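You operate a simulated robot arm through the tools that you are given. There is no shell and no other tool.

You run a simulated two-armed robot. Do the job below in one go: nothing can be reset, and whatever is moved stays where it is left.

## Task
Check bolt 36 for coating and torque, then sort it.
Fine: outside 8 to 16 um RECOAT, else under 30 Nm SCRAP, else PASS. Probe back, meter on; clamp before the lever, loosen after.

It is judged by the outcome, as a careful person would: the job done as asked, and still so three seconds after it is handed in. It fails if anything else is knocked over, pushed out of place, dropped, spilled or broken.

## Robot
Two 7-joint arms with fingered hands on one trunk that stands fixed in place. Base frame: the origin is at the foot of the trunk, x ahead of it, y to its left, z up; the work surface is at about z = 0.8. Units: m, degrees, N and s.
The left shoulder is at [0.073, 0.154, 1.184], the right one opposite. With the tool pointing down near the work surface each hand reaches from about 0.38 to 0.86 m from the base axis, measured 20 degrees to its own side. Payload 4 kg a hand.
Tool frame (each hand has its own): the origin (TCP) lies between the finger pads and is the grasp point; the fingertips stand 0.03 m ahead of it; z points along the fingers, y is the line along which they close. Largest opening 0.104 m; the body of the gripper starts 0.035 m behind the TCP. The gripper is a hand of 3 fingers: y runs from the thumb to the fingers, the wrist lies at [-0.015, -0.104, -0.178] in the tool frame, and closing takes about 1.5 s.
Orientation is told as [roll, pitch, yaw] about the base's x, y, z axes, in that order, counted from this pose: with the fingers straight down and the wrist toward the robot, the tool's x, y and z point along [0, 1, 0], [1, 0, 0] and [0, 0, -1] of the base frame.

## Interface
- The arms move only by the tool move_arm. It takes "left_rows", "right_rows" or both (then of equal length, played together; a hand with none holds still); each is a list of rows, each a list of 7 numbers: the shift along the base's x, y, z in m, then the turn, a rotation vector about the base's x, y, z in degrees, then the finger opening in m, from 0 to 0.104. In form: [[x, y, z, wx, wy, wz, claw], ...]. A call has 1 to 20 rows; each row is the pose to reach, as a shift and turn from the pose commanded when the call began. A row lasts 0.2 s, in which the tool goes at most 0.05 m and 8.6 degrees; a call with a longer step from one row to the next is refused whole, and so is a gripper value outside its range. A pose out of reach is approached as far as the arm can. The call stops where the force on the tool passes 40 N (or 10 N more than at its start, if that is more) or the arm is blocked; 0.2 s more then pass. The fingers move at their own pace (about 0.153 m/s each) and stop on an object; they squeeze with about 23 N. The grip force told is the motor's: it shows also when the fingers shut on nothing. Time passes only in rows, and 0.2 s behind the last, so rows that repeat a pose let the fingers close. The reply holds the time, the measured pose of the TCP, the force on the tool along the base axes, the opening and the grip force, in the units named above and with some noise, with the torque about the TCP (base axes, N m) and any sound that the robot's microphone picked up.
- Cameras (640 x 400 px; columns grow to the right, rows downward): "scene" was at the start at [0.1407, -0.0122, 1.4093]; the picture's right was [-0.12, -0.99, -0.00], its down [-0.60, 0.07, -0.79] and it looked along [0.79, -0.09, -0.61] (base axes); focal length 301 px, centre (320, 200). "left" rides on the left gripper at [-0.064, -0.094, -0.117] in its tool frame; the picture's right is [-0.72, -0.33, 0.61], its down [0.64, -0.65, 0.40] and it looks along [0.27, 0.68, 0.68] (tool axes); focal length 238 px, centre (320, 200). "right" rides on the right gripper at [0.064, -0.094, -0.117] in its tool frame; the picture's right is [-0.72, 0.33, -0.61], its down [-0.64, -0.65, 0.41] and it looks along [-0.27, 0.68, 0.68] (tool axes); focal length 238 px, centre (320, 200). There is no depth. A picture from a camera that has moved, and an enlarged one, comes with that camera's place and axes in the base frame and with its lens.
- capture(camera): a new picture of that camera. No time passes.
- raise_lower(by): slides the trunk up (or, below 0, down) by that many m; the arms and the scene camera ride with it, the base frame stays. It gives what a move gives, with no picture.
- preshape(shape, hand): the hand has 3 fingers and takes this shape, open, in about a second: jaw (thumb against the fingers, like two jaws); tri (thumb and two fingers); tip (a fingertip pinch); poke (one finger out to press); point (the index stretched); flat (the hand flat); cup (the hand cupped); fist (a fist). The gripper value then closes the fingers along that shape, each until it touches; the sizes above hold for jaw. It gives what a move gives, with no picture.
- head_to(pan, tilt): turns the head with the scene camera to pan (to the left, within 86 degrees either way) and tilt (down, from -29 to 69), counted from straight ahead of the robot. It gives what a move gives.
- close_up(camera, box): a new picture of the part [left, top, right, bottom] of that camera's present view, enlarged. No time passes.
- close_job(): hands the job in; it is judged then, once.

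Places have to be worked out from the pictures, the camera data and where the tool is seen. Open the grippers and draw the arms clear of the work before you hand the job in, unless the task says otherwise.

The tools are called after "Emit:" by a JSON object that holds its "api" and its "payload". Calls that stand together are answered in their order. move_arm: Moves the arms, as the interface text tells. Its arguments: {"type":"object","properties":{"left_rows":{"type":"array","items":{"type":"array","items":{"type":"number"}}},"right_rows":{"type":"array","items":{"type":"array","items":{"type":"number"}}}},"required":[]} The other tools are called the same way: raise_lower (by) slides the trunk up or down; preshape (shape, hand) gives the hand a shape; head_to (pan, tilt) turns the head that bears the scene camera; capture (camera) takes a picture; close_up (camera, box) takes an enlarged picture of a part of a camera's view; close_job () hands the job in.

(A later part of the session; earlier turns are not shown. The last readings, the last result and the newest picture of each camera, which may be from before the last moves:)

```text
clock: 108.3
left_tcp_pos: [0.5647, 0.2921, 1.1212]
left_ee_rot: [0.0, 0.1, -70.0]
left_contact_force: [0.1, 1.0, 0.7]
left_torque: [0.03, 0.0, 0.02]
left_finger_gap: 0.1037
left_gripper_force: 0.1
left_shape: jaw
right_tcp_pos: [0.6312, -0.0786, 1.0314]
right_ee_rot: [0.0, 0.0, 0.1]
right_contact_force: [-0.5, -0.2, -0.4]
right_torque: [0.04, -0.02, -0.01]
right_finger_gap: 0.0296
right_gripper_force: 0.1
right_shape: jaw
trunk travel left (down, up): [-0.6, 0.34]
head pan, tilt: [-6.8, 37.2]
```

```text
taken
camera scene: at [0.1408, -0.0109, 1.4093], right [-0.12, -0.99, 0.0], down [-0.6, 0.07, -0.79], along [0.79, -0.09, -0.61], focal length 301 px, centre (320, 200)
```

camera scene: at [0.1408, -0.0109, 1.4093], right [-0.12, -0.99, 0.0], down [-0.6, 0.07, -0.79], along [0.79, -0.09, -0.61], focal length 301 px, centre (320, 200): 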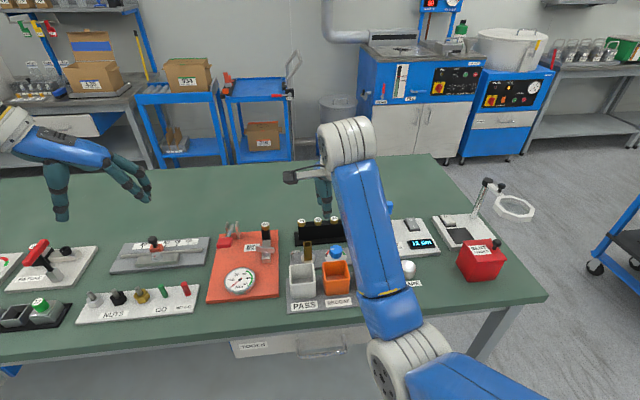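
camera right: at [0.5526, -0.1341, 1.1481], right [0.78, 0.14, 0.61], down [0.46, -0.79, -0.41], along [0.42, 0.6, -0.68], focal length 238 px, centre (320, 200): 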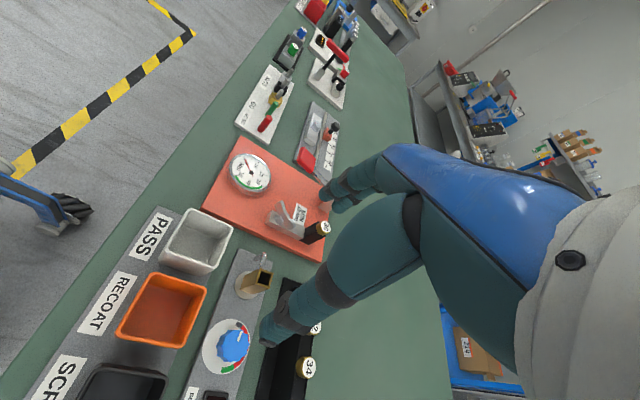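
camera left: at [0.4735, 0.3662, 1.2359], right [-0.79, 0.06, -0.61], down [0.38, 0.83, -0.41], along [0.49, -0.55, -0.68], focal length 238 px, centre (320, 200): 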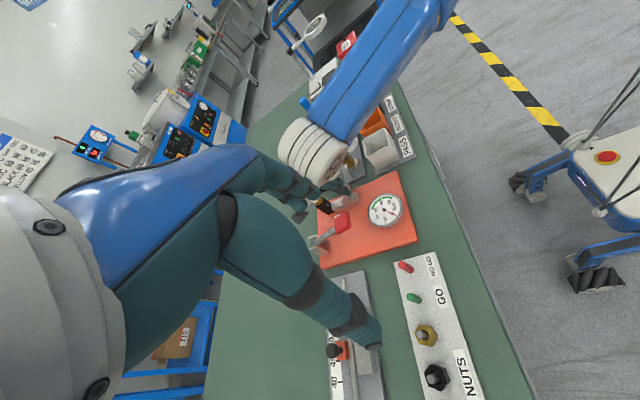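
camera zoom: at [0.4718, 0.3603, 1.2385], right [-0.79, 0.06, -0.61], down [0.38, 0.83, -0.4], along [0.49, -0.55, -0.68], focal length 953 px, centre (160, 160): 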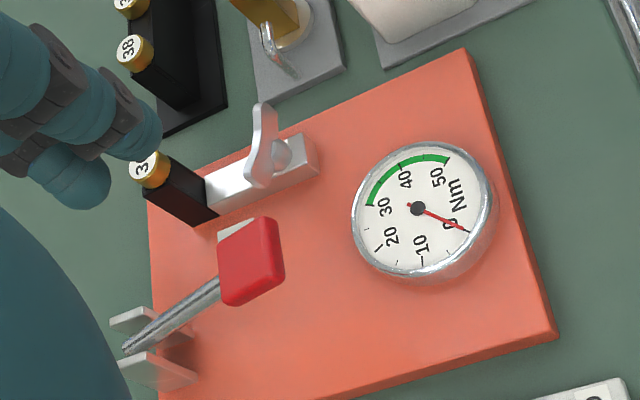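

The wing rests at about -111°, after following the hand to about -120°, and stayed while the hand slipped, so it may have reached a stop. I'll move the right hand aside and use the left hand, which has better range here, to turn further clockwise.

Emit:
{"api": "move_arm", "payload": {"left_rows": [[0.018, -0.036, 0, 0, 0, 7, 0.09], [0.036, -0.072, 0, 0, 0, 14, 0.08], [0.054, -0.108, 0, 0, 0, 21, 0.06], [0.072, -0.144, -0.01, 0, 0, 28, 0.05], [0.09, -0.18, -0.02, 0, 0, 35, 0.03], [0.105, -0.212, -0.04, 0, 0, 42, 0.03], [0.108, -0.2247, -0.08, 0, 0, 49, 0.03], [0.108, -0.2247, -0.12, 0, 0, 49, 0.03], [0.108, -0.2247, -0.16, 0, 0, 49, 0.03], [0.108, -0.2247, -0.2, 0, 0, 49, 0.03], [0.108, -0.2247, -0.225, 0, 0, 49, 0.03], [0.108, -0.2247, -0.225, 0, 0, 49, 0.03]], "right_rows": [[-0.005, -0.03, 0.01, 0, 0, 0, 0.04], [-0.01, -0.06, 0.02, 0, 0, 0, 0.05], [-0.015, -0.09, 0.04, 0, 0, 0, 0.06], [-0.02, -0.12, 0.05, 0, 0, 0, 0.08], [-0.02, -0.14, 0.06, 0, 0, 0, 0.1], [-0.02, -0.14, 0.06, 0, 0, 0, 0.1], [-0.02, -0.14, 0.06, 0, 0, 0, 0.1], [-0.02, -0.14, 0.06, 0, 0, 0, 0.1], [-0.02, -0.14, 0.06, 0, 0, 0, 0.1], [-0.02, -0.14, 0.06, 0, 0, 0, 0.1], [-0.02, -0.14, 0.06, 0, 0, 0, 0.1], [-0.02, -0.14, 0.06, 0, 0, 0, 0.1]]}}

Emit:
{"api": "close_up", "payload": {"camera": "left", "box": [240, 180, 400, 320]}}

Emit:
{"api": "close_up", "payload": {"camera": "scene", "box": [220, 200, 310, 280]}}

Emit:
{"api": "close_up", "payload": {"camera": "right", "box": [0, 20, 160, 160]}}

```text
clock: 110.9
left_tcp_pos: [0.673, 0.0663, 0.898]
left_ee_rot: [0.1, 0.0, -21.1]
left_contact_force: [0.3, 0.4, -0.3]
left_torque: [-0.02, 0.04, -0.01]
left_finger_gap: 0.0305
left_gripper_force: 0.1
left_shape: jaw
right_tcp_pos: [0.611, -0.2169, 1.092]
right_ee_rot: [0.0, 0.0, 0.0]
right_contact_force: [-0.5, -0.5, -0.1]
right_torque: [-0.04, 0.01, -0.01]
right_finger_gap: 0.1002
right_gripper_force: 0.1
right_shape: jaw
trunk travel left (down, up): [-0.6, 0.34]
head pan, tilt: [-6.8, 37.2]
```

```text
2.86 times, centred on (320, 250) of left
camera zoom: at [0.561, 0.0423, 1.0153], right [-0.56, -0.56, -0.61], down [-0.38, 0.83, -0.4], along [0.73, 0.01, -0.68], focal length 681 px, centre (320, 57)
```

zoom: 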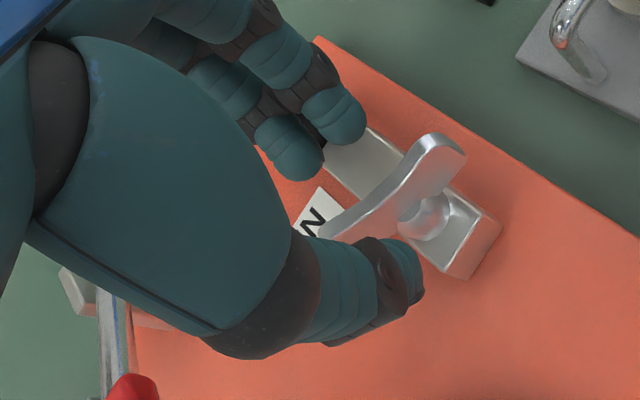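

```text
5.00 times, centred on (265, 240) of scene
camera zoom: at [0.1409, -0.0111, 1.4093], right [-0.12, -0.99, 0.0], down [-0.6, 0.07, -0.79], along [0.79, -0.09, -0.61], focal length 1505 px, centre (595, 0)
```

zoom: 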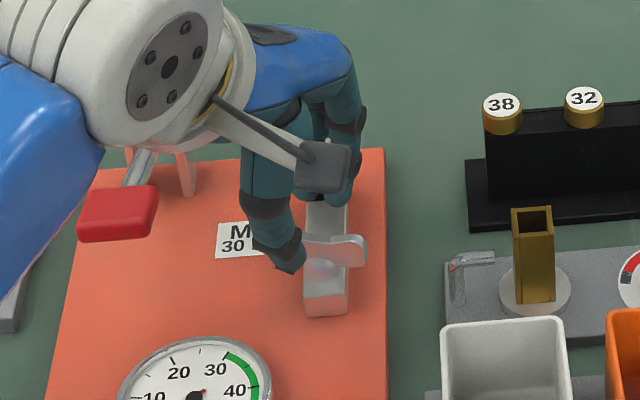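

```text
2.86 times, centred on (80, 90) of right
camera zoom: at [0.5162, -0.1521, 1.2089], right [0.33, -0.72, 0.61], down [-0.65, -0.64, -0.4], along [0.68, -0.27, -0.68], focal length 681 px, centre (1006, 514)
```

zoom: 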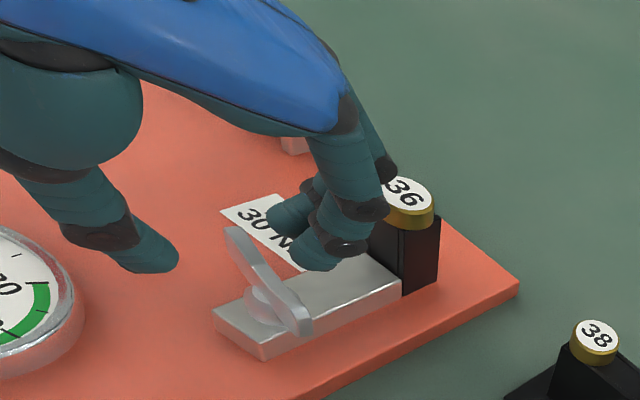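

The left hand straddles the wing with the bolt still clear. I'll descend and close.

Emit:
{"api": "move_arm", "payload": {"left_rows": [[0.001, -0.001, -0.012, 0, 0, 0, 0.03], [0.002, -0.002, -0.025, 0, 0, 0, 0.03], [0.002, -0.002, -0.025, 0, 0, 0, 0.015], [0.002, -0.002, -0.025, 0, 0, 0, 0.005], [0.002, -0.002, -0.025, 0, 0, 0, 0.0], [0.002, -0.002, -0.025, 0, 0, 0, 0.0], [0.002, -0.002, -0.025, 0, 0, 0, 0.0]]}}

Emit:
{"api": "close_up", "payload": {"camera": "left", "box": [240, 180, 400, 320]}}

Emit:
{"api": "close_up", "payload": {"camera": "right", "box": [0, 20, 160, 160]}}

```text
clock: 112.5
left_tcp_pos: [0.6768, 0.0642, 0.873]
left_ee_rot: [0.0, 0.1, -21.0]
left_contact_force: [8.0, -1.3, 2.3]
left_torque: [-0.06, -0.33, 0.03]
left_finger_gap: 0.0002
left_gripper_force: 23.4
left_shape: jaw
right_tcp_pos: [0.6122, -0.2167, 1.0915]
right_ee_rot: [0.0, 0.1, -0.1]
right_contact_force: [0.7, 0.1, -0.3]
right_torque: [-0.01, 0.02, -0.03]
right_finger_gap: 0.1001
right_gripper_force: 0.0
right_shape: jaw
trunk travel left (down, up): [-0.6, 0.34]
head pan, tilt: [-6.8, 37.2]
```

```text
2.86 times, centred on (320, 250) of left
camera zoom: at [0.5646, 0.0392, 0.9894], right [-0.56, -0.56, -0.61], down [-0.38, 0.83, -0.4], along [0.73, 0.01, -0.68], focal length 681 px, centre (320, 57)
```

zoom: 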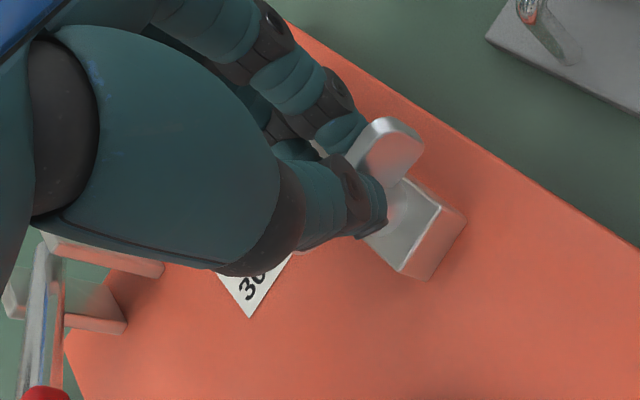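

```text
2.86 times, centred on (80, 90) of right
camera zoom: at [0.5171, -0.1525, 1.2084], right [0.33, -0.72, 0.61], down [-0.65, -0.64, -0.4], along [0.68, -0.27, -0.68], focal length 681 px, centre (1006, 514)
```

zoom: 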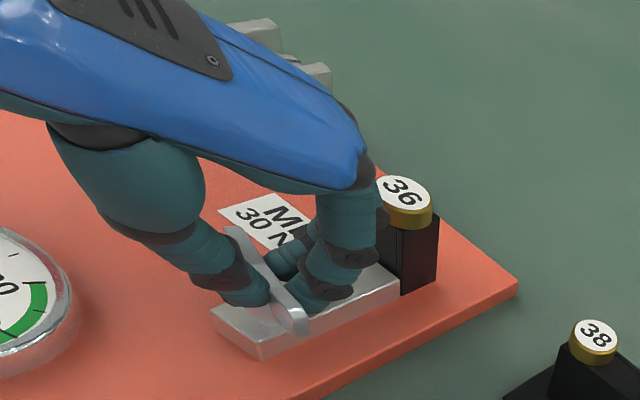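

Gripped on the wing. Turning clockwise 30° with the left hand while watching the torque.

Emit:
{"api": "move_arm", "payload": {"left_rows": [[0, 0, 0, 0, 0, -6, 0.0], [0, 0, 0, 0, 0, -12, 0.0], [0, 0, 0, 0, 0, -18, 0.0], [0, 0, 0, 0, 0, -18, 0.0]]}}

Emit:
{"api": "close_up", "payload": {"camera": "left", "box": [240, 180, 400, 320]}}

Emit:
{"api": "close_up", "payload": {"camera": "right", "box": [0, 20, 160, 160]}}

```text
clock: 113.5
left_tcp_pos: [0.6774, 0.0671, 0.8714]
left_ee_rot: [-0.1, -0.1, -39.0]
left_contact_force: [15.9, 3.8, 4.8]
left_torque: [0.03, -0.56, 0.26]
left_finger_gap: 0.0002
left_gripper_force: 22.9
left_shape: jaw
right_tcp_pos: [0.6128, -0.2156, 1.0909]
right_ee_rot: [0.0, 0.0, 0.0]
right_contact_force: [0.3, 0.5, -0.4]
right_torque: [-0.01, 0.0, 0.02]
right_finger_gap: 0.0999
right_gripper_force: 0.0
right_shape: jaw
trunk travel left (down, up): [-0.6, 0.34]
head pan, tilt: [-6.8, 37.2]
```

```text
2.86 times, centred on (320, 250) of left
camera zoom: at [0.5623, 0.0776, 0.9888], right [-0.71, -0.35, -0.61], down [-0.1, 0.91, -0.41], along [0.7, -0.22, -0.68], focal length 681 px, centre (320, 57)
```

zoom: 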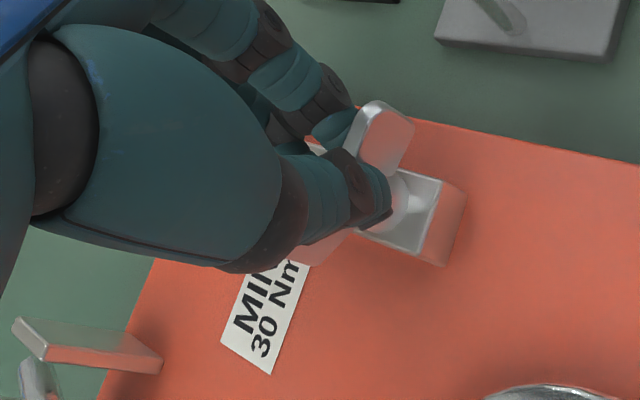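

```text
2.86 times, centred on (80, 90) of right
camera zoom: at [0.5183, -0.1512, 1.2081], right [0.33, -0.72, 0.61], down [-0.65, -0.64, -0.4], along [0.68, -0.27, -0.68], focal length 681 px, centre (1006, 514)
```

zoom: 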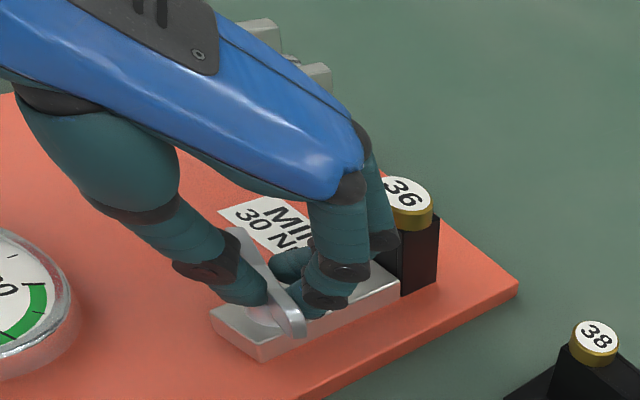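

The wing did not follow this time: its orientation is unchanged and the torque and force rose (0.26 Nm, 16 N). That is the clockwise stop. I'll ease off, release without dragging it back, lift the left hand away, and repeat the tug test.

Emit:
{"api": "move_arm", "payload": {"left_rows": [[0, 0, 0, 0, 0, 8, 0.0], [0, 0, 0, 0, 0, 16, 0.01], [0, 0, 0, 0, 0, 16, 0.025], [0, 0, 0, 0, 0, 16, 0.03], [0, 0, 0.03, 0, 0, 16, 0.03], [0, 0, 0.07, 0, 0, 16, 0.03], [0, 0, 0.11, 0, 0, 8, 0.05], [0, 0, 0.15, 0, 0, 0, 0.07], [-0.01, 0.03, 0.18, 0, 0, -6, 0.09], [-0.03, 0.07, 0.2, 0, 0, -12, 0.104], [-0.05, 0.11, 0.21, 0, 0, -18, 0.104], [-0.07, 0.15, 0.22, 0, 0, -24, 0.104], [-0.09, 0.19, 0.23, 0, 0, -31, 0.104], [-0.11, 0.228, 0.25, 0, 0, -31, 0.104]]}}

Emit:
{"api": "close_up", "payload": {"camera": "scene", "box": [230, 210, 300, 270]}}

Emit:
{"api": "close_up", "payload": {"camera": "left", "box": [300, 160, 420, 260]}}

```text
clock: 116.5
left_tcp_pos: [0.5617, 0.2972, 1.1218]
left_ee_rot: [0.0, -0.1, -70.1]
left_contact_force: [-0.3, -0.3, 0.1]
left_torque: [-0.01, -0.01, -0.02]
left_finger_gap: 0.1038
left_gripper_force: 0.1
left_shape: jaw
right_tcp_pos: [0.6104, -0.2141, 1.0945]
right_ee_rot: [-0.1, -0.1, 0.0]
right_contact_force: [-0.2, 0.1, 0.1]
right_torque: [0.0, 0.01, -0.01]
right_finger_gap: 0.1
right_gripper_force: 0.0
right_shape: jaw
trunk travel left (down, up): [-0.6, 0.34]
head pan, tilt: [-6.8, 37.2]
```

```text
6.67 times, centred on (265, 240) of scene
camera zoom: at [0.139, -0.0077, 1.4095], right [-0.12, -0.99, 0.0], down [-0.6, 0.07, -0.8], along [0.79, -0.1, -0.61], focal length 2007 px, centre (687, -67)
```

zoom: 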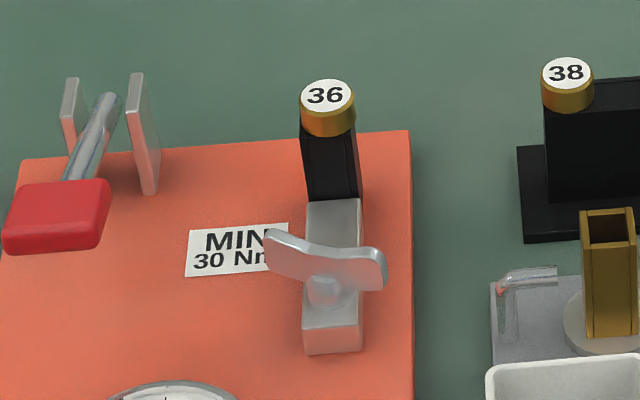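

```text
4.00 times, centred on (360, 210) of left
camera zoom: at [0.4692, 0.3652, 1.2397], right [-0.79, 0.06, -0.61], down [0.38, 0.83, -0.41], along [0.49, -0.55, -0.68], focal length 953 px, centre (160, 160)
```

zoom: 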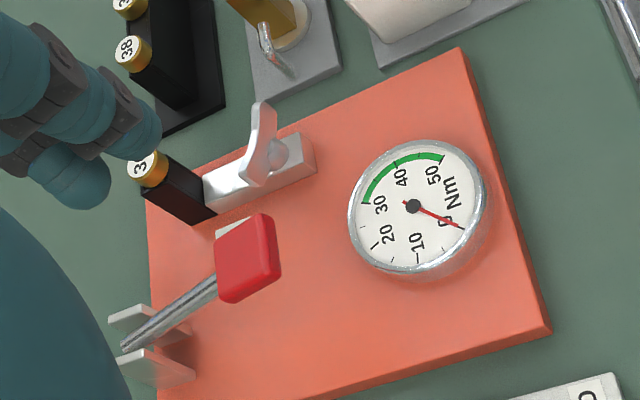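

The wing holds at its clockwise end position. I'll bring the right hand back over the bolt head for the tug test.

Emit:
{"api": "move_arm", "payload": {"right_rows": [[0.016, 0.035, 0, 0, 0, 0, 0.08], [0.032, 0.07, 0, 0, 0, 0, 0.07], [0.048, 0.105, 0, 0, 0, 0, 0.06], [0.064, 0.14, 0, 0, 0, 0, 0.06], [0.08, 0.175, 0, 0, 0, 0, 0.06], [0.096, 0.21, 0, 0, 0, 0, 0.06], [0.112, 0.245, -0.02, 0, 0, 0, 0.06], [0.128, 0.281, -0.05, 0, 0, 0, 0.06], [0.129, 0.2825, -0.09, 0, 0, 0, 0.06], [0.129, 0.2825, -0.13, 0, 0, 0, 0.06], [0.129, 0.2825, -0.15, 0, 0, 0, 0.06], [0.129, 0.2825, -0.15, 0, 0, 0, 0.06]]}}

Emit:
{"api": "close_up", "payload": {"camera": "right", "box": [230, 180, 390, 300]}}

```text
clock: 119.1
left_tcp_pos: [0.5648, 0.2953, 1.1213]
left_ee_rot: [-0.2, -0.2, -70.0]
left_contact_force: [0.4, 0.6, 0.2]
left_torque: [0.02, 0.04, 0.0]
left_finger_gap: 0.1037
left_gripper_force: 0.2
left_shape: jaw
right_tcp_pos: [0.7398, 0.0641, 0.9432]
right_ee_rot: [0.0, 0.1, 0.0]
right_contact_force: [-0.4, 0.5, -0.1]
right_torque: [0.0, -0.01, 0.0]
right_finger_gap: 0.06
right_gripper_force: 0.1
right_shape: jaw
trunk travel left (down, up): [-0.6, 0.34]
head pan, tilt: [-6.8, 37.2]
```

```text
3.33 times, centred on (310, 240) of right
camera zoom: at [0.6463, 0.1294, 1.06], right [0.33, -0.72, 0.61], down [-0.65, -0.64, -0.4], along [0.68, -0.27, -0.68], focal length 794 px, centre (353, 67)
```

zoom: 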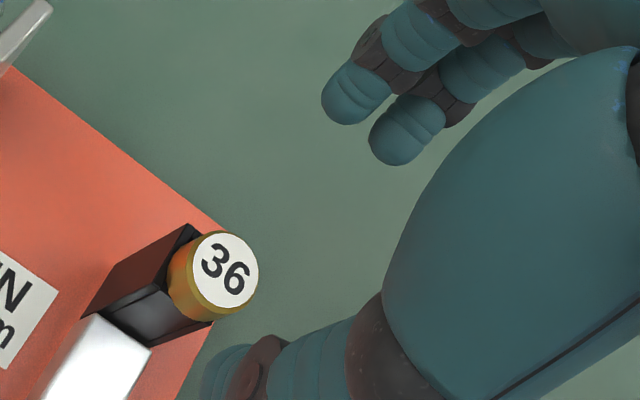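

About 3 mm of y correction is needed. I'll adjust, lower and grip the head.

Emit:
{"api": "move_arm", "payload": {"right_rows": [[-0.002, 0.003, -0.015, 0, 0, 0, 0.06], [-0.002, 0.003, -0.03, 0, 0, 0, 0.06], [-0.002, 0.003, -0.043, 0, 0, 0, 0.06], [-0.002, 0.003, -0.05, 0, 0, 0, 0.06], [-0.002, 0.003, -0.05, 0, 0, 0, 0.04], [-0.002, 0.003, -0.05, 0, 0, 0, 0.02], [-0.002, 0.003, -0.05, 0, 0, 0, 0.005], [-0.002, 0.003, -0.05, 0, 0, 0, 0.0], [-0.002, 0.003, -0.05, 0, 0, 0, 0.0], [-0.002, 0.003, -0.05, 0, 0, 0, 0.0]]}}

Emit:
{"api": "close_up", "payload": {"camera": "right", "box": [230, 180, 390, 300]}}

```text
clock: 121.3
left_tcp_pos: [0.5647, 0.2958, 1.1212]
left_ee_rot: [-0.1, 0.0, -70.0]
left_contact_force: [0.8, 0.2, -0.4]
left_torque: [0.01, -0.02, 0.03]
left_finger_gap: 0.1037
left_gripper_force: 0.0
left_shape: jaw
right_tcp_pos: [0.7399, 0.0682, 0.894]
right_ee_rot: [-0.1, -0.2, 0.0]
right_contact_force: [11.3, 0.6, 7.8]
right_torque: [0.05, -0.51, 0.0]
right_finger_gap: 0.0099
right_gripper_force: 22.9
right_shape: jaw
trunk travel left (down, up): [-0.6, 0.34]
head pan, tilt: [-6.8, 37.2]
```

```text
3.33 times, centred on (310, 240) of right
camera zoom: at [0.6453, 0.1323, 1.0105], right [0.32, -0.72, 0.61], down [-0.65, -0.64, -0.41], along [0.69, -0.27, -0.68], focal length 794 px, centre (353, 67)
```

zoom: 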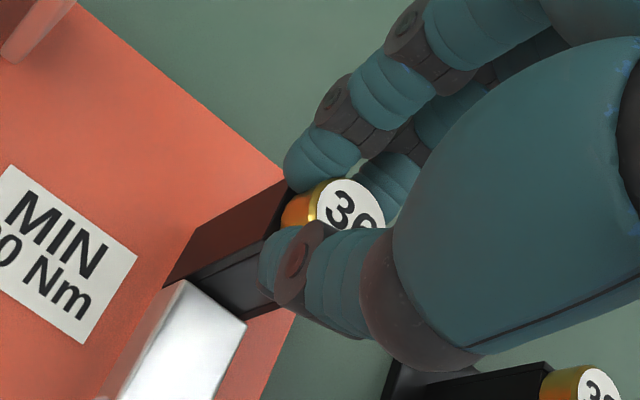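

Head gripped. Pulling up gently 6 mm to test the clamp.

Emit:
{"api": "move_arm", "payload": {"right_rows": [[0, 0, 0.003, 0, 0, 0, 0.0], [0, 0, 0.006, 0, 0, 0, 0.0], [0, 0, 0.006, 0, 0, 0, 0.0]]}}

Emit:
{"api": "close_up", "payload": {"camera": "right", "box": [230, 180, 390, 300]}}

Emit:
{"api": "close_up", "payload": {"camera": "left", "box": [290, 170, 370, 230]}}

```text
clock: 122.1
left_tcp_pos: [0.5673, 0.2954, 1.12]
left_ee_rot: [-0.3, 0.0, -70.0]
left_contact_force: [0.1, 0.0, -0.2]
left_torque: [0.03, -0.01, -0.05]
left_finger_gap: 0.1037
left_gripper_force: 0.0
left_shape: jaw
right_tcp_pos: [0.74, 0.0681, 0.8944]
right_ee_rot: [0.0, 0.4, 0.0]
right_contact_force: [6.2, 0.2, -8.7]
right_torque: [0.0, -0.13, -0.01]
right_finger_gap: 0.0103
right_gripper_force: 22.9
right_shape: jaw
trunk travel left (down, up): [-0.6, 0.34]
head pan, tilt: [-6.8, 37.2]
```

```text
3.33 times, centred on (310, 240) of right
camera zoom: at [0.6468, 0.1326, 1.012], right [0.33, -0.72, 0.61], down [-0.66, -0.64, -0.4], along [0.68, -0.27, -0.68], focal length 794 px, centre (353, 67)
```

zoom: 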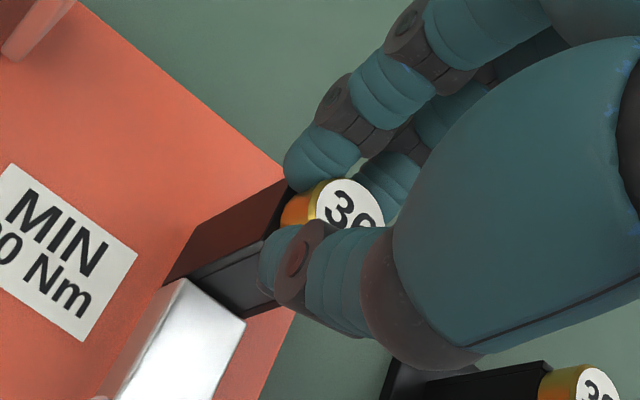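

```text
6.67 times, centred on (330, 200) of left
camera zoom: at [0.4735, 0.3633, 1.238], right [-0.79, 0.06, -0.61], down [0.38, 0.83, -0.41], along [0.48, -0.55, -0.68], focal length 1589 px, centre (253, 200)
```

zoom: 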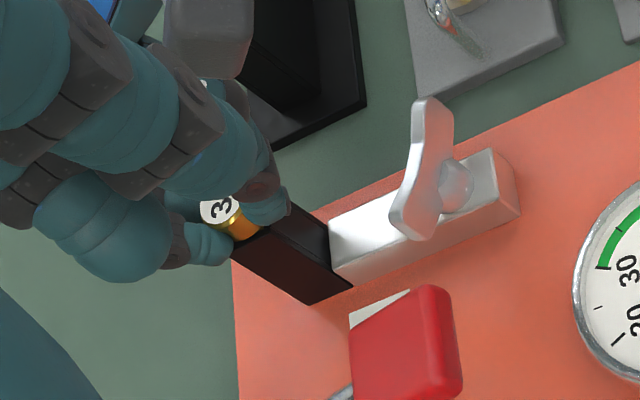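

Now the bolt resists: -9 N with no movement, so the clamp is holding. I'll relax, release the head and withdraw the right hand.

Emit:
{"api": "move_arm", "payload": {"right_rows": [[0, 0, 0.001, 0, 0, 0, 0.0], [0, 0, 0.001, 0, 0, 0, 0.02], [0, 0, 0.001, 0, 0, 0, 0.04], [0, 0, 0.001, 0, 0, 0, 0.06], [0, 0, 0.001, 0, 0, 0, 0.06], [0, 0, 0.03, 0, 0, 0, 0.06], [0, 0, 0.07, 0, 0, 0, 0.06], [0, 0, 0.11, 0, 0, 0, 0.08], [0, 0, 0.15, 0, 0, 0, 0.1], [-0.015, -0.035, 0.165, 0, 0, 0, 0.104], [-0.03, -0.07, 0.175, 0, 0, 0, 0.104], [-0.045, -0.105, 0.185, 0, 0, 0, 0.104], [-0.06, -0.14, 0.195, 0, 0, 0, 0.104], [-0.075, -0.175, 0.205, 0, 0, 0, 0.104], [-0.09, -0.21, 0.215, 0, 0, 0, 0.104], [-0.105, -0.245, 0.225, 0, 0, 0, 0.104], [-0.12, -0.28, 0.235, 0, 0, 0, 0.104]]}}

Emit:
{"api": "close_up", "payload": {"camera": "scene", "box": [200, 200, 300, 300]}}

Emit:
{"api": "close_up", "payload": {"camera": "left", "box": [290, 160, 430, 290]}}

Emit:
{"api": "close_up", "payload": {"camera": "right", "box": [0, 0, 160, 140]}}

```text
clock: 125.7
left_tcp_pos: [0.5635, 0.2984, 1.1213]
left_ee_rot: [-0.1, -0.2, -70.0]
left_contact_force: [-0.6, 0.0, 0.6]
left_torque: [-0.02, -0.02, -0.03]
left_finger_gap: 0.1039
left_gripper_force: 0.1
left_shape: jaw
right_tcp_pos: [0.6176, -0.2083, 1.1331]
right_ee_rot: [-0.2, 0.0, 0.1]
right_contact_force: [-0.2, -0.4, -0.6]
right_torque: [0.01, -0.03, -0.02]
right_finger_gap: 0.1038
right_gripper_force: 0.1
right_shape: jaw
trunk travel left (down, up): [-0.6, 0.34]
head pan, tilt: [-6.8, 37.2]
```

```text
4.00 times, centred on (250, 250) of scene
camera zoom: at [0.14, -0.0062, 1.4094], right [-0.12, -0.99, 0.0], down [-0.6, 0.07, -0.8], along [0.79, -0.1, -0.61], focal length 1204 px, centre (600, 0)
```

zoom: 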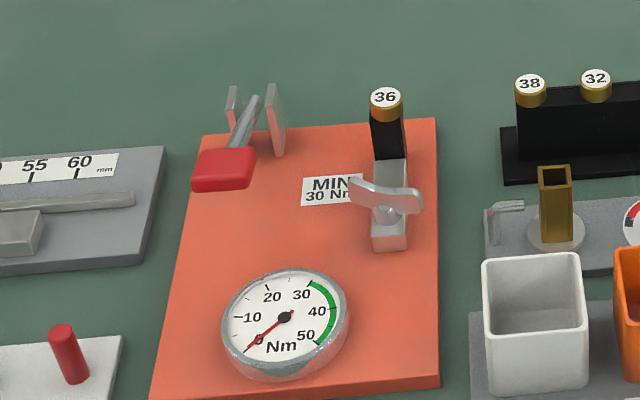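

```text
3.08 times, centred on (360, 225) of left
camera zoom: at [0.4703, 0.3662, 1.2388], right [-0.79, 0.06, -0.61], down [0.38, 0.83, -0.41], along [0.49, -0.55, -0.68], focal length 733 px, centre (197, 123)
```

zoom: 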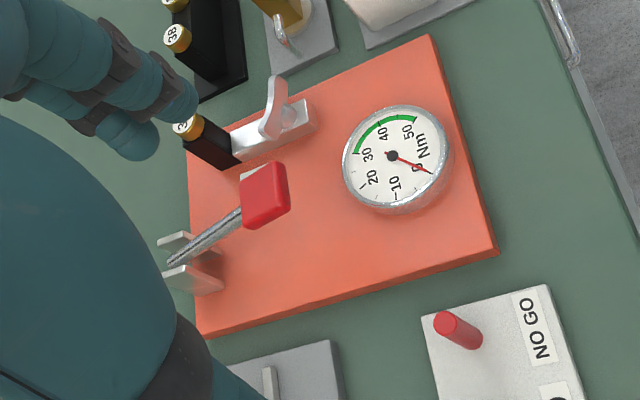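

```text
2.86 times, centred on (80, 70) of right
camera zoom: at [0.5243, -0.1447, 1.2501], right [0.33, -0.72, 0.62], down [-0.65, -0.64, -0.4], along [0.68, -0.27, -0.68], focal length 681 px, centre (1006, 571)
```

zoom: 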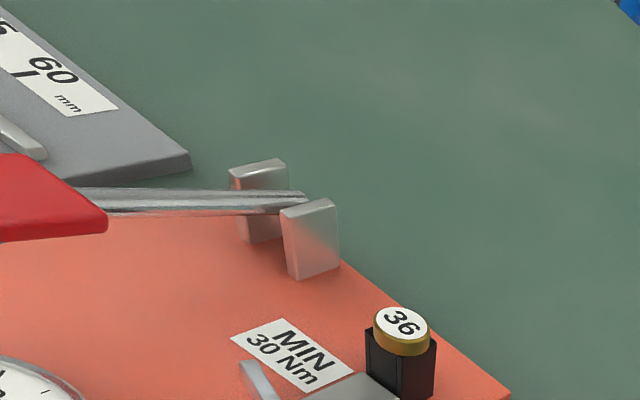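

The clamp is set. For the lever test I'll bring the left hand, fingers closed, to hover above the red handle near (0.673, 0.155), and check alignment.

Emit:
{"api": "move_arm", "payload": {"left_rows": [[0.022, -0.028, 0, 0, 0, 0, 0.06], [0.044, -0.056, 0, 0, 0, 0, 0.03], [0.066, -0.085, -0.01, 0, 0, 0, 0.0], [0.088, -0.113, -0.04, 0, 0, 0, 0.0], [0.108, -0.1415, -0.07, 0, 0, 0, 0.0], [0.108, -0.1415, -0.11, 0, 0, 0, 0.0], [0.108, -0.1415, -0.15, 0, 0, 0, 0.0], [0.108, -0.1415, -0.165, 0, 0, 0, 0.0], [0.108, -0.1415, -0.165, 0, 0, 0, 0.0]]}}

Emit:
{"api": "capture", "payload": {"camera": "scene"}}

Emit:
{"api": "close_up", "payload": {"camera": "scene", "box": [190, 180, 290, 300]}}

Emit:
{"api": "capture", "payload": {"camera": "left"}}

Emit:
{"api": "capture", "payload": {"camera": "right"}}

```text
clock: 127.7
left_tcp_pos: [0.6724, 0.1525, 0.9559]
left_ee_rot: [-0.1, -0.1, -70.0]
left_contact_force: [0.2, -0.1, -0.4]
left_torque: [-0.01, -0.02, 0.02]
left_finger_gap: 0.0001
left_gripper_force: 22.9
left_shape: jaw
right_tcp_pos: [0.6201, -0.2126, 1.1331]
right_ee_rot: [0.0, 0.0, -0.1]
right_contact_force: [-0.1, 0.1, 0.4]
right_torque: [0.01, 0.02, -0.02]
right_finger_gap: 0.1038
right_gripper_force: 0.1
right_shape: jaw
trunk travel left (down, up): [-0.6, 0.34]
head pan, tilt: [-6.8, 37.2]
```

```text
taken
camera scene: at [0.1409, -0.0109, 1.4093], right [-0.12, -0.99, 0.0], down [-0.6, 0.07, -0.79], along [0.79, -0.09, -0.61], focal length 301 px, centre (320, 200)
```

scene: 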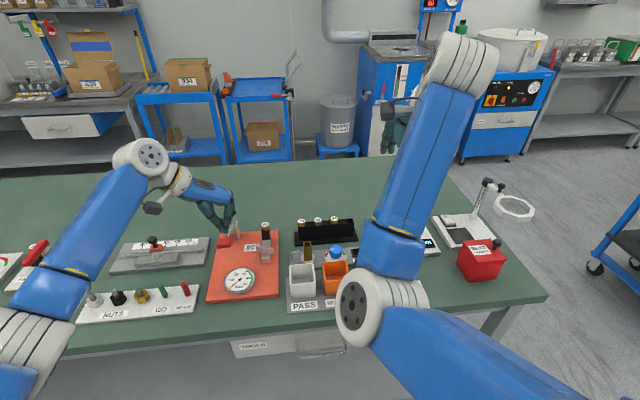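

```text
3.33 times, centred on (240, 240) of scene
camera zoom: at [0.1409, -0.0109, 1.4093], right [-0.12, -0.99, 0.0], down [-0.6, 0.07, -0.79], along [0.79, -0.09, -0.61], focal length 1003 px, centre (587, 67)
```

zoom: 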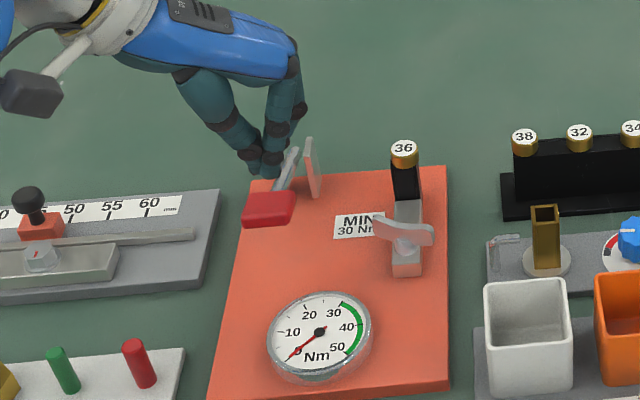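

```text
taken
camera left: at [0.5802, 0.2195, 1.0741], right [-0.79, 0.06, -0.61], down [0.38, 0.83, -0.41], along [0.49, -0.55, -0.68], focal length 238 px, centre (320, 200)
```

left: 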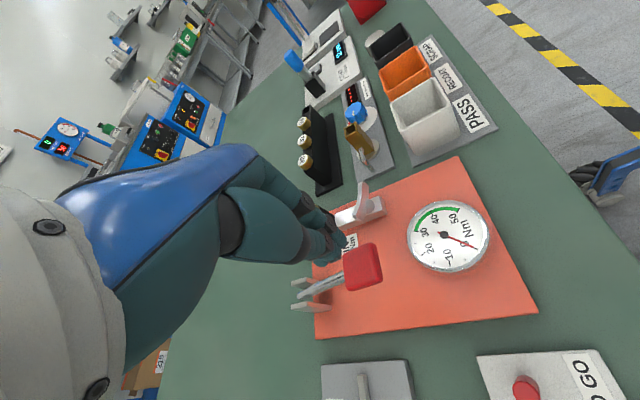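

```text
taken
camera right: at [0.525, -0.1484, 1.2499], right [0.33, -0.72, 0.61], down [-0.65, -0.64, -0.4], along [0.68, -0.27, -0.68], focal length 238 px, centre (320, 200)
```

right: 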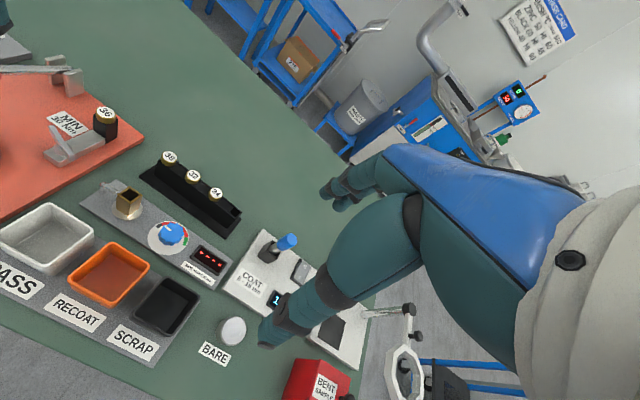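

The closed fingertips are within about 3 mm of the handle's centre. I'll press down slowly onto it and watch force and gauge.

Emit:
{"api": "move_arm", "payload": {"left_rows": [[0, 0.001, -0.015, 0, 0, 0, 0.0], [0, 0.001, -0.028, 0, 0, 0, 0.0], [0, 0.001, -0.035, 0, 0, 0, 0.0], [0, 0.001, -0.041, 0, 0, 0, 0.0], [0, 0.001, -0.047, 0, 0, 0, 0.0], [0, 0.001, -0.052, 0, 0, 0, 0.0], [0, 0.001, -0.052, 0, 0, 0, 0.0]]}}

Emit:
{"api": "close_up", "payload": {"camera": "scene", "box": [200, 200, 300, 300]}}

Emit:
{"api": "capture", "payload": {"camera": "left"}}

```text
clock: 129.3
left_tcp_pos: [0.672, 0.154, 0.9042]
left_ee_rot: [-0.1, 0.0, -70.0]
left_contact_force: [-0.5, -1.9, 2.8]
left_torque: [-0.01, 0.03, -0.01]
left_finger_gap: 0.0001
left_gripper_force: 22.6
left_shape: jaw
right_tcp_pos: [0.6195, -0.2119, 1.1336]
right_ee_rot: [0.0, 0.0, 0.0]
right_contact_force: [0.4, 0.0, -0.5]
right_torque: [0.01, -0.01, 0.0]
right_finger_gap: 0.1037
right_gripper_force: 0.1
right_shape: jaw
trunk travel left (down, up): [-0.6, 0.34]
head pan, tilt: [-6.8, 37.2]
```

```text
4.00 times, centred on (250, 250) of scene
camera zoom: at [0.1405, -0.0107, 1.4094], right [-0.12, -0.99, 0.0], down [-0.6, 0.07, -0.79], along [0.79, -0.09, -0.61], focal length 1204 px, centre (600, 0)
```

zoom: 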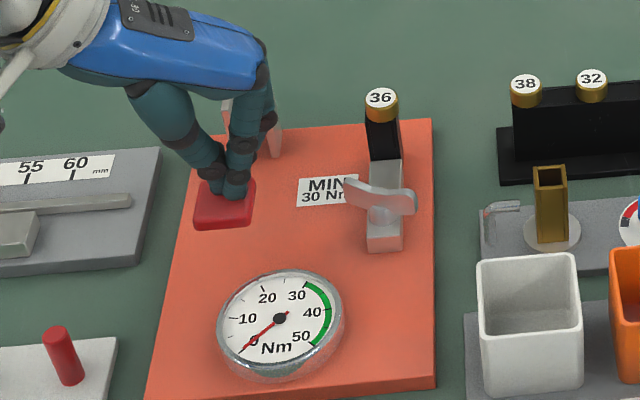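

```text
taken
camera left: at [0.5788, 0.2208, 1.0219], right [-0.79, 0.06, -0.61], down [0.38, 0.83, -0.41], along [0.49, -0.55, -0.68], focal length 238 px, centre (320, 200)
```

left: 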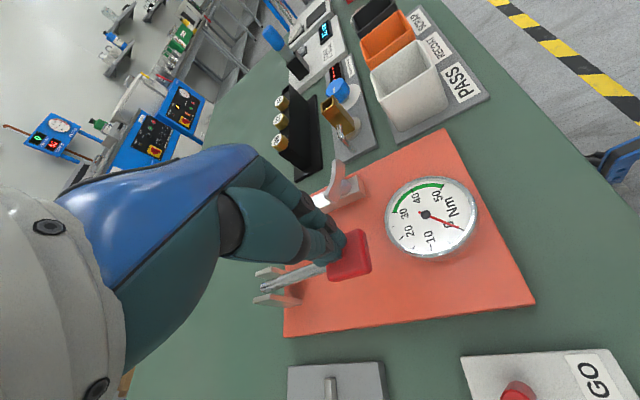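

The lever is moving down under about 3 N and the gauge is still at 0. I'll keep pressing.

Emit:
{"api": "move_arm", "payload": {"left_rows": [[0.001, 0, -0.006, 0, 0, 0, 0.0], [0.002, 0, -0.012, 0, 0, 0, 0.0], [0.003, 0, -0.018, 0, 0, 0, 0.0], [0.004, 0, -0.023, 0, 0, 0, 0.0], [0.004, 0, -0.023, 0, 0, 0, 0.0]]}}

Emit:
{"api": "close_up", "payload": {"camera": "scene", "box": [200, 200, 300, 300]}}

Emit:
{"api": "close_up", "payload": {"camera": "left", "box": [260, 150, 500, 310]}}

```text
clock: 130.5
left_tcp_pos: [0.6747, 0.1527, 0.8826]
left_ee_rot: [0.0, -0.1, -70.0]
left_contact_force: [-1.3, 0.0, 4.1]
left_torque: [0.01, -0.01, 0.03]
left_finger_gap: 0.0
left_gripper_force: 23.2
left_shape: jaw
right_tcp_pos: [0.6185, -0.212, 1.1333]
right_ee_rot: [0.0, -0.1, 0.0]
right_contact_force: [0.1, -0.5, -0.6]
right_torque: [0.0, 0.03, 0.01]
right_finger_gap: 0.1036
right_gripper_force: 0.1
right_shape: jaw
trunk travel left (down, up): [-0.6, 0.34]
head pan, tilt: [-6.8, 37.2]
```

```text
4.00 times, centred on (250, 250) of scene
camera zoom: at [0.14, -0.0105, 1.4094], right [-0.12, -0.99, 0.0], down [-0.6, 0.07, -0.79], along [0.79, -0.09, -0.61], focal length 1204 px, centre (600, 0)
```

zoom: 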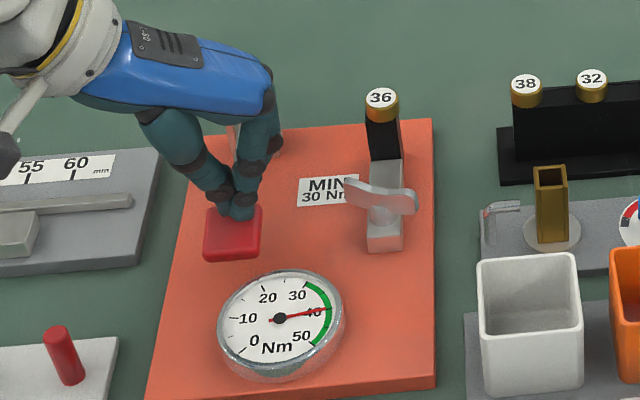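

```text
2.50 times, centred on (380, 230) of left
camera zoom: at [0.582, 0.2212, 0.9996], right [-0.79, 0.06, -0.61], down [0.38, 0.83, -0.41], along [0.49, -0.55, -0.68], focal length 596 px, centre (170, 125)
```

zoom: 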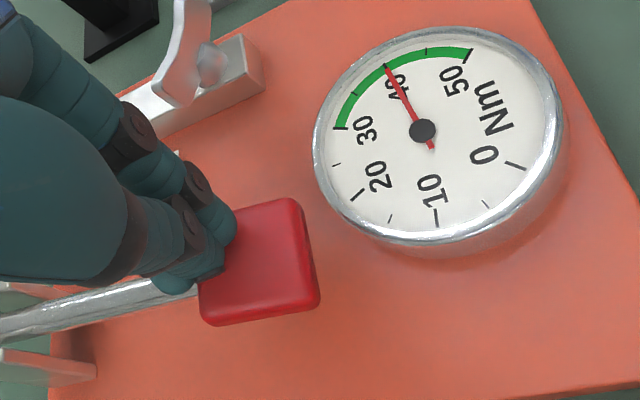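

The needle has swung up to about 40 Nm. I'll press a little further and hold to see the settled reading.

Emit:
{"api": "move_arm", "payload": {"left_rows": [[0.001, 0, -0.004, 0, 0, 0, 0.0], [0.002, 0, -0.008, 0, 0, 0, 0.0], [0.002, 0, -0.008, 0, 0, 0, 0.0], [0.002, 0, -0.008, 0, 0, 0, 0.0]]}}

Emit:
{"api": "close_up", "payload": {"camera": "scene", "box": [200, 200, 300, 300]}}

Emit:
{"api": "close_up", "payload": {"camera": "left", "box": [260, 150, 500, 310]}}

```text
clock: 131.5
left_tcp_pos: [0.6774, 0.152, 0.8777]
left_ee_rot: [0.3, -0.3, -70.0]
left_contact_force: [-2.5, 1.2, 22.5]
left_torque: [0.17, -0.05, -0.03]
left_finger_gap: 0.0
left_gripper_force: 22.9
left_shape: jaw
right_tcp_pos: [0.6159, -0.2129, 1.1345]
right_ee_rot: [0.0, -0.2, 0.0]
right_contact_force: [-0.9, 0.2, 0.0]
right_torque: [-0.04, -0.01, 0.0]
right_finger_gap: 0.1038
right_gripper_force: 0.1
right_shape: jaw
trunk travel left (down, up): [-0.6, 0.34]
head pan, tilt: [-6.8, 37.2]
```

```text
4.00 times, centred on (250, 250) of scene
camera zoom: at [0.1348, -0.0115, 1.4102], right [-0.12, -0.99, 0.0], down [-0.6, 0.07, -0.8], along [0.79, -0.09, -0.6], focal length 1204 px, centre (600, 0)
```

zoom: 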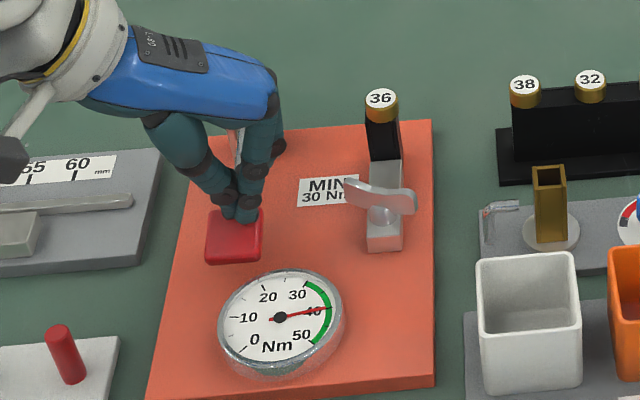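

```text
2.50 times, centred on (380, 230) of left
camera zoom: at [0.5828, 0.2198, 0.9948], right [-0.78, 0.06, -0.62], down [0.38, 0.83, -0.4], along [0.49, -0.55, -0.67], focal length 596 px, centre (170, 125)
```

zoom: 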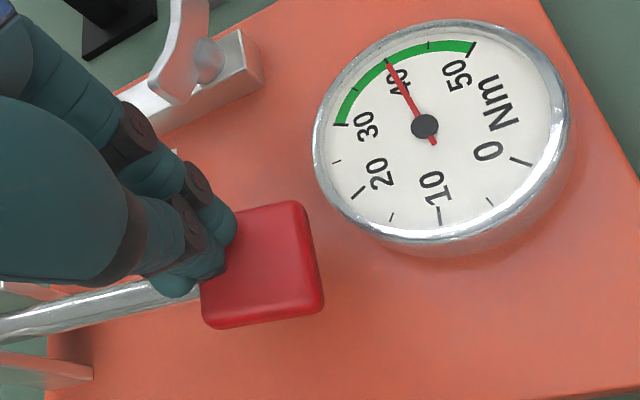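

The lever is at its stop (22 N) and the needle holds steady at 40 Nm, above 30. With 12 um coating, bolt 36 is a PASS. I'll release the lever by lifting the hand straight up.

Emit:
{"api": "move_arm", "payload": {"left_rows": [[0, 0, 0.008, 0, 0, 0, 0.0], [-0.002, 0, 0.02, 0, 0, 0, 0.0], [-0.004, 0, 0.04, 0, 0, 0, 0.0], [-0.005, 0, 0.07, 0, 0, 0, 0.0], [-0.005, 0, 0.11, 0, 0, 0, 0.0], [-0.005, 0, 0.11, 0, 0, 0, 0.0]]}}

Emit:
{"api": "close_up", "payload": {"camera": "scene", "box": [200, 200, 300, 300]}}

Emit:
{"api": "capture", "payload": {"camera": "left"}}

```text
clock: 132.9
left_tcp_pos: [0.6735, 0.1541, 0.983]
left_ee_rot: [-0.1, 0.0, -70.0]
left_contact_force: [0.4, 0.2, 0.5]
left_torque: [-0.02, 0.01, -0.02]
left_finger_gap: 0.0001
left_gripper_force: 22.9
left_shape: jaw
right_tcp_pos: [0.6196, -0.2117, 1.1322]
right_ee_rot: [0.0, 0.0, 0.0]
right_contact_force: [-0.5, 0.7, -0.2]
right_torque: [0.01, 0.01, 0.0]
right_finger_gap: 0.1038
right_gripper_force: 0.2
right_shape: jaw
trunk travel left (down, up): [-0.6, 0.34]
head pan, tilt: [-6.8, 37.2]
```

```text
4.00 times, centred on (250, 250) of scene
camera zoom: at [0.1413, -0.0104, 1.4092], right [-0.12, -0.99, 0.0], down [-0.6, 0.07, -0.79], along [0.79, -0.09, -0.61], focal length 1204 px, centre (600, 0)
```

zoom: 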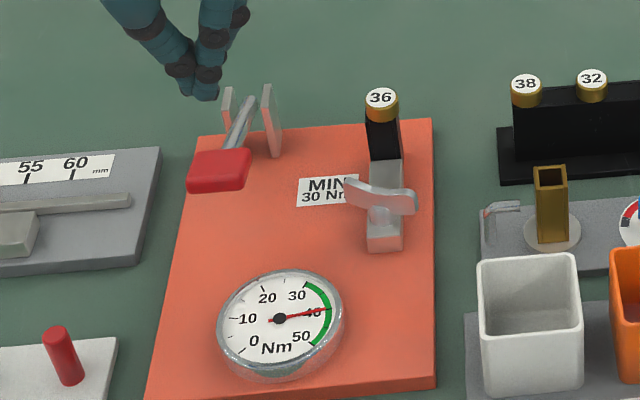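

```text
taken
camera left: at [0.5807, 0.223, 1.1004], right [-0.79, 0.06, -0.61], down [0.38, 0.83, -0.41], along [0.49, -0.55, -0.68], focal length 238 px, centre (320, 200)
```

left: 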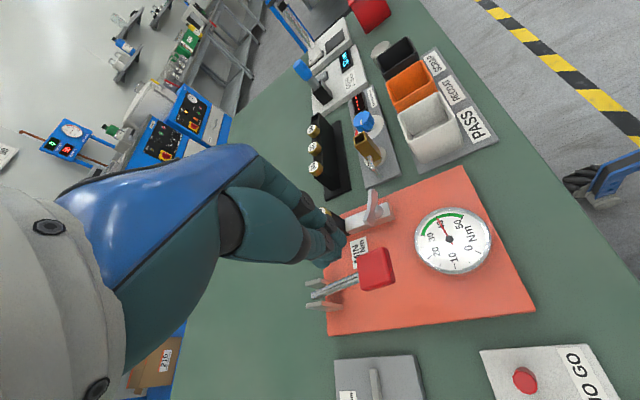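

The lever sprang back up and the gauge holds 40 Nm. Next I loosen the clamp: the left hand backs away and the right hand comes over the wing at yaw -21°, matching its present angle.

Emit:
{"api": "move_arm", "payload": {"right_rows": [[0.008, 0.04, -0.02, 0, 0, -3, 0.09], [0.016, 0.08, -0.03, 0, 0, -6, 0.08], [0.024, 0.12, -0.03, 0, 0, -9, 0.07], [0.032, 0.16, -0.03, 0, 0, -12, 0.06], [0.04, 0.2, -0.03, 0, 0, -15, 0.05], [0.05, 0.24, -0.04, 0, 0, -18, 0.04], [0.0586, 0.277, -0.07, 0, 0, -21, 0.03], [0.0586, 0.277, -0.11, 0, 0, -21, 0.03], [0.0586, 0.277, -0.15, 0, 0, -21, 0.03], [0.0586, 0.277, -0.19, 0, 0, -21, 0.03], [0.0586, 0.277, -0.225, 0, 0, -21, 0.03], [0.0586, 0.277, -0.237, 0, 0, -21, 0.03], [0.0586, 0.277, -0.237, 0, 0, -21, 0.03]], "left_rows": [[-0.01, 0.02, 0.03, 0, 0, 0, 0.0], [-0.03, 0.05, 0.05, 0, 0, 0, 0.02], [-0.05, 0.08, 0.07, 0, 0, 0, 0.04], [-0.07, 0.11, 0.09, 0, 0, 0, 0.06], [-0.09, 0.13, 0.11, 0, 0, 0, 0.08], [-0.108, 0.1415, 0.14, 0, 0, 0, 0.1], [-0.108, 0.1415, 0.14, 0, 0, 0, 0.1], [-0.108, 0.1415, 0.14, 0, 0, 0, 0.1], [-0.108, 0.1415, 0.14, 0, 0, 0, 0.1], [-0.108, 0.1415, 0.14, 0, 0, 0, 0.1], [-0.108, 0.1415, 0.14, 0, 0, 0, 0.1], [-0.108, 0.1415, 0.14, 0, 0, 0, 0.1], [-0.108, 0.1415, 0.14, 0, 0, 0, 0.1]]}}

Emit:
{"api": "close_up", "payload": {"camera": "right", "box": [230, 180, 390, 320]}}

Emit:
{"api": "close_up", "payload": {"camera": "left", "box": [280, 150, 420, 260]}}

Emit:
{"api": "close_up", "payload": {"camera": "scene", "box": [220, 200, 310, 280]}}

```text
clock: 135.9
left_tcp_pos: [0.565, 0.2943, 1.1248]
left_ee_rot: [0.0, 0.1, -70.0]
left_contact_force: [0.0, 0.1, 0.2]
left_torque: [0.01, -0.01, 0.01]
left_finger_gap: 0.1001
left_gripper_force: 0.0
left_shape: jaw
right_tcp_pos: [0.7107, -0.0059, 0.905]
right_ee_rot: [-2.3, -3.7, -26.0]
right_contact_force: [0.0, 0.9, -0.1]
right_torque: [0.0, -0.01, -0.01]
right_finger_gap: 0.0304
right_gripper_force: 0.1
right_shape: jaw
trunk travel left (down, up): [-0.6, 0.34]
head pan, tilt: [-6.8, 37.2]
stopped in row 13 (right hand): the arm was blocked; the commanded pose is now the measured one
```

```text
2.86 times, centred on (310, 250) of right
camera zoom: at [0.6492, 0.0998, 1.0133], right [-0.05, -0.75, 0.66], down [-0.85, -0.32, -0.42], along [0.52, -0.58, -0.62], focal length 681 px, centre (349, 57)
```

zoom: 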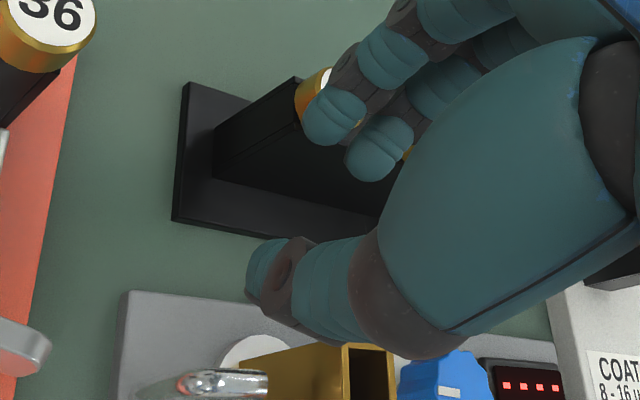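

```text
3.64 times, centred on (350, 205) of left
camera zoom: at [0.4708, 0.3626, 1.2427], right [-0.79, 0.06, -0.61], down [0.38, 0.83, -0.4], along [0.49, -0.55, -0.68], focal length 867 px, centre (211, 182)
```

zoom: 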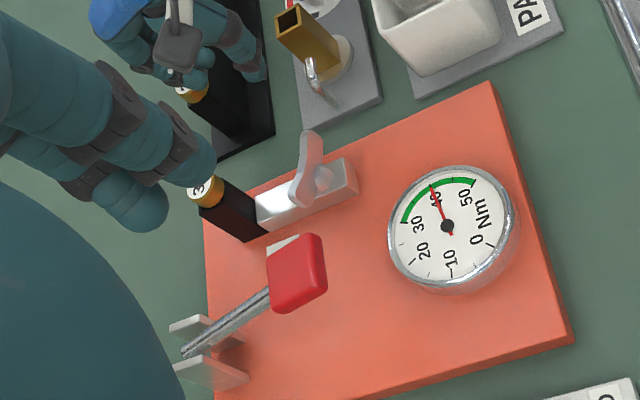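

```text
5.00 times, centred on (265, 240) of scene
camera zoom: at [0.141, -0.0086, 1.4093], right [-0.12, -0.99, 0.0], down [-0.6, 0.07, -0.79], along [0.79, -0.1, -0.61], focal length 1505 px, centre (595, 0)
```

zoom: 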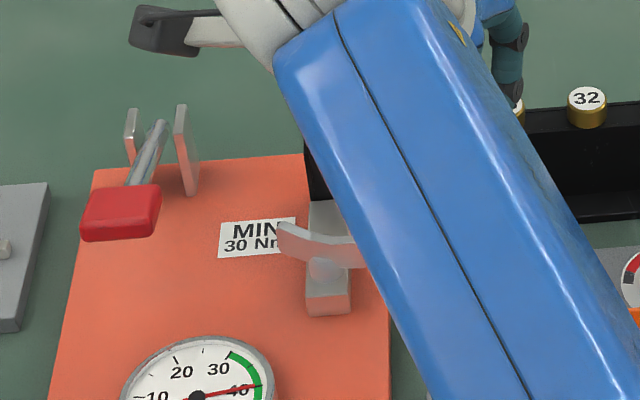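

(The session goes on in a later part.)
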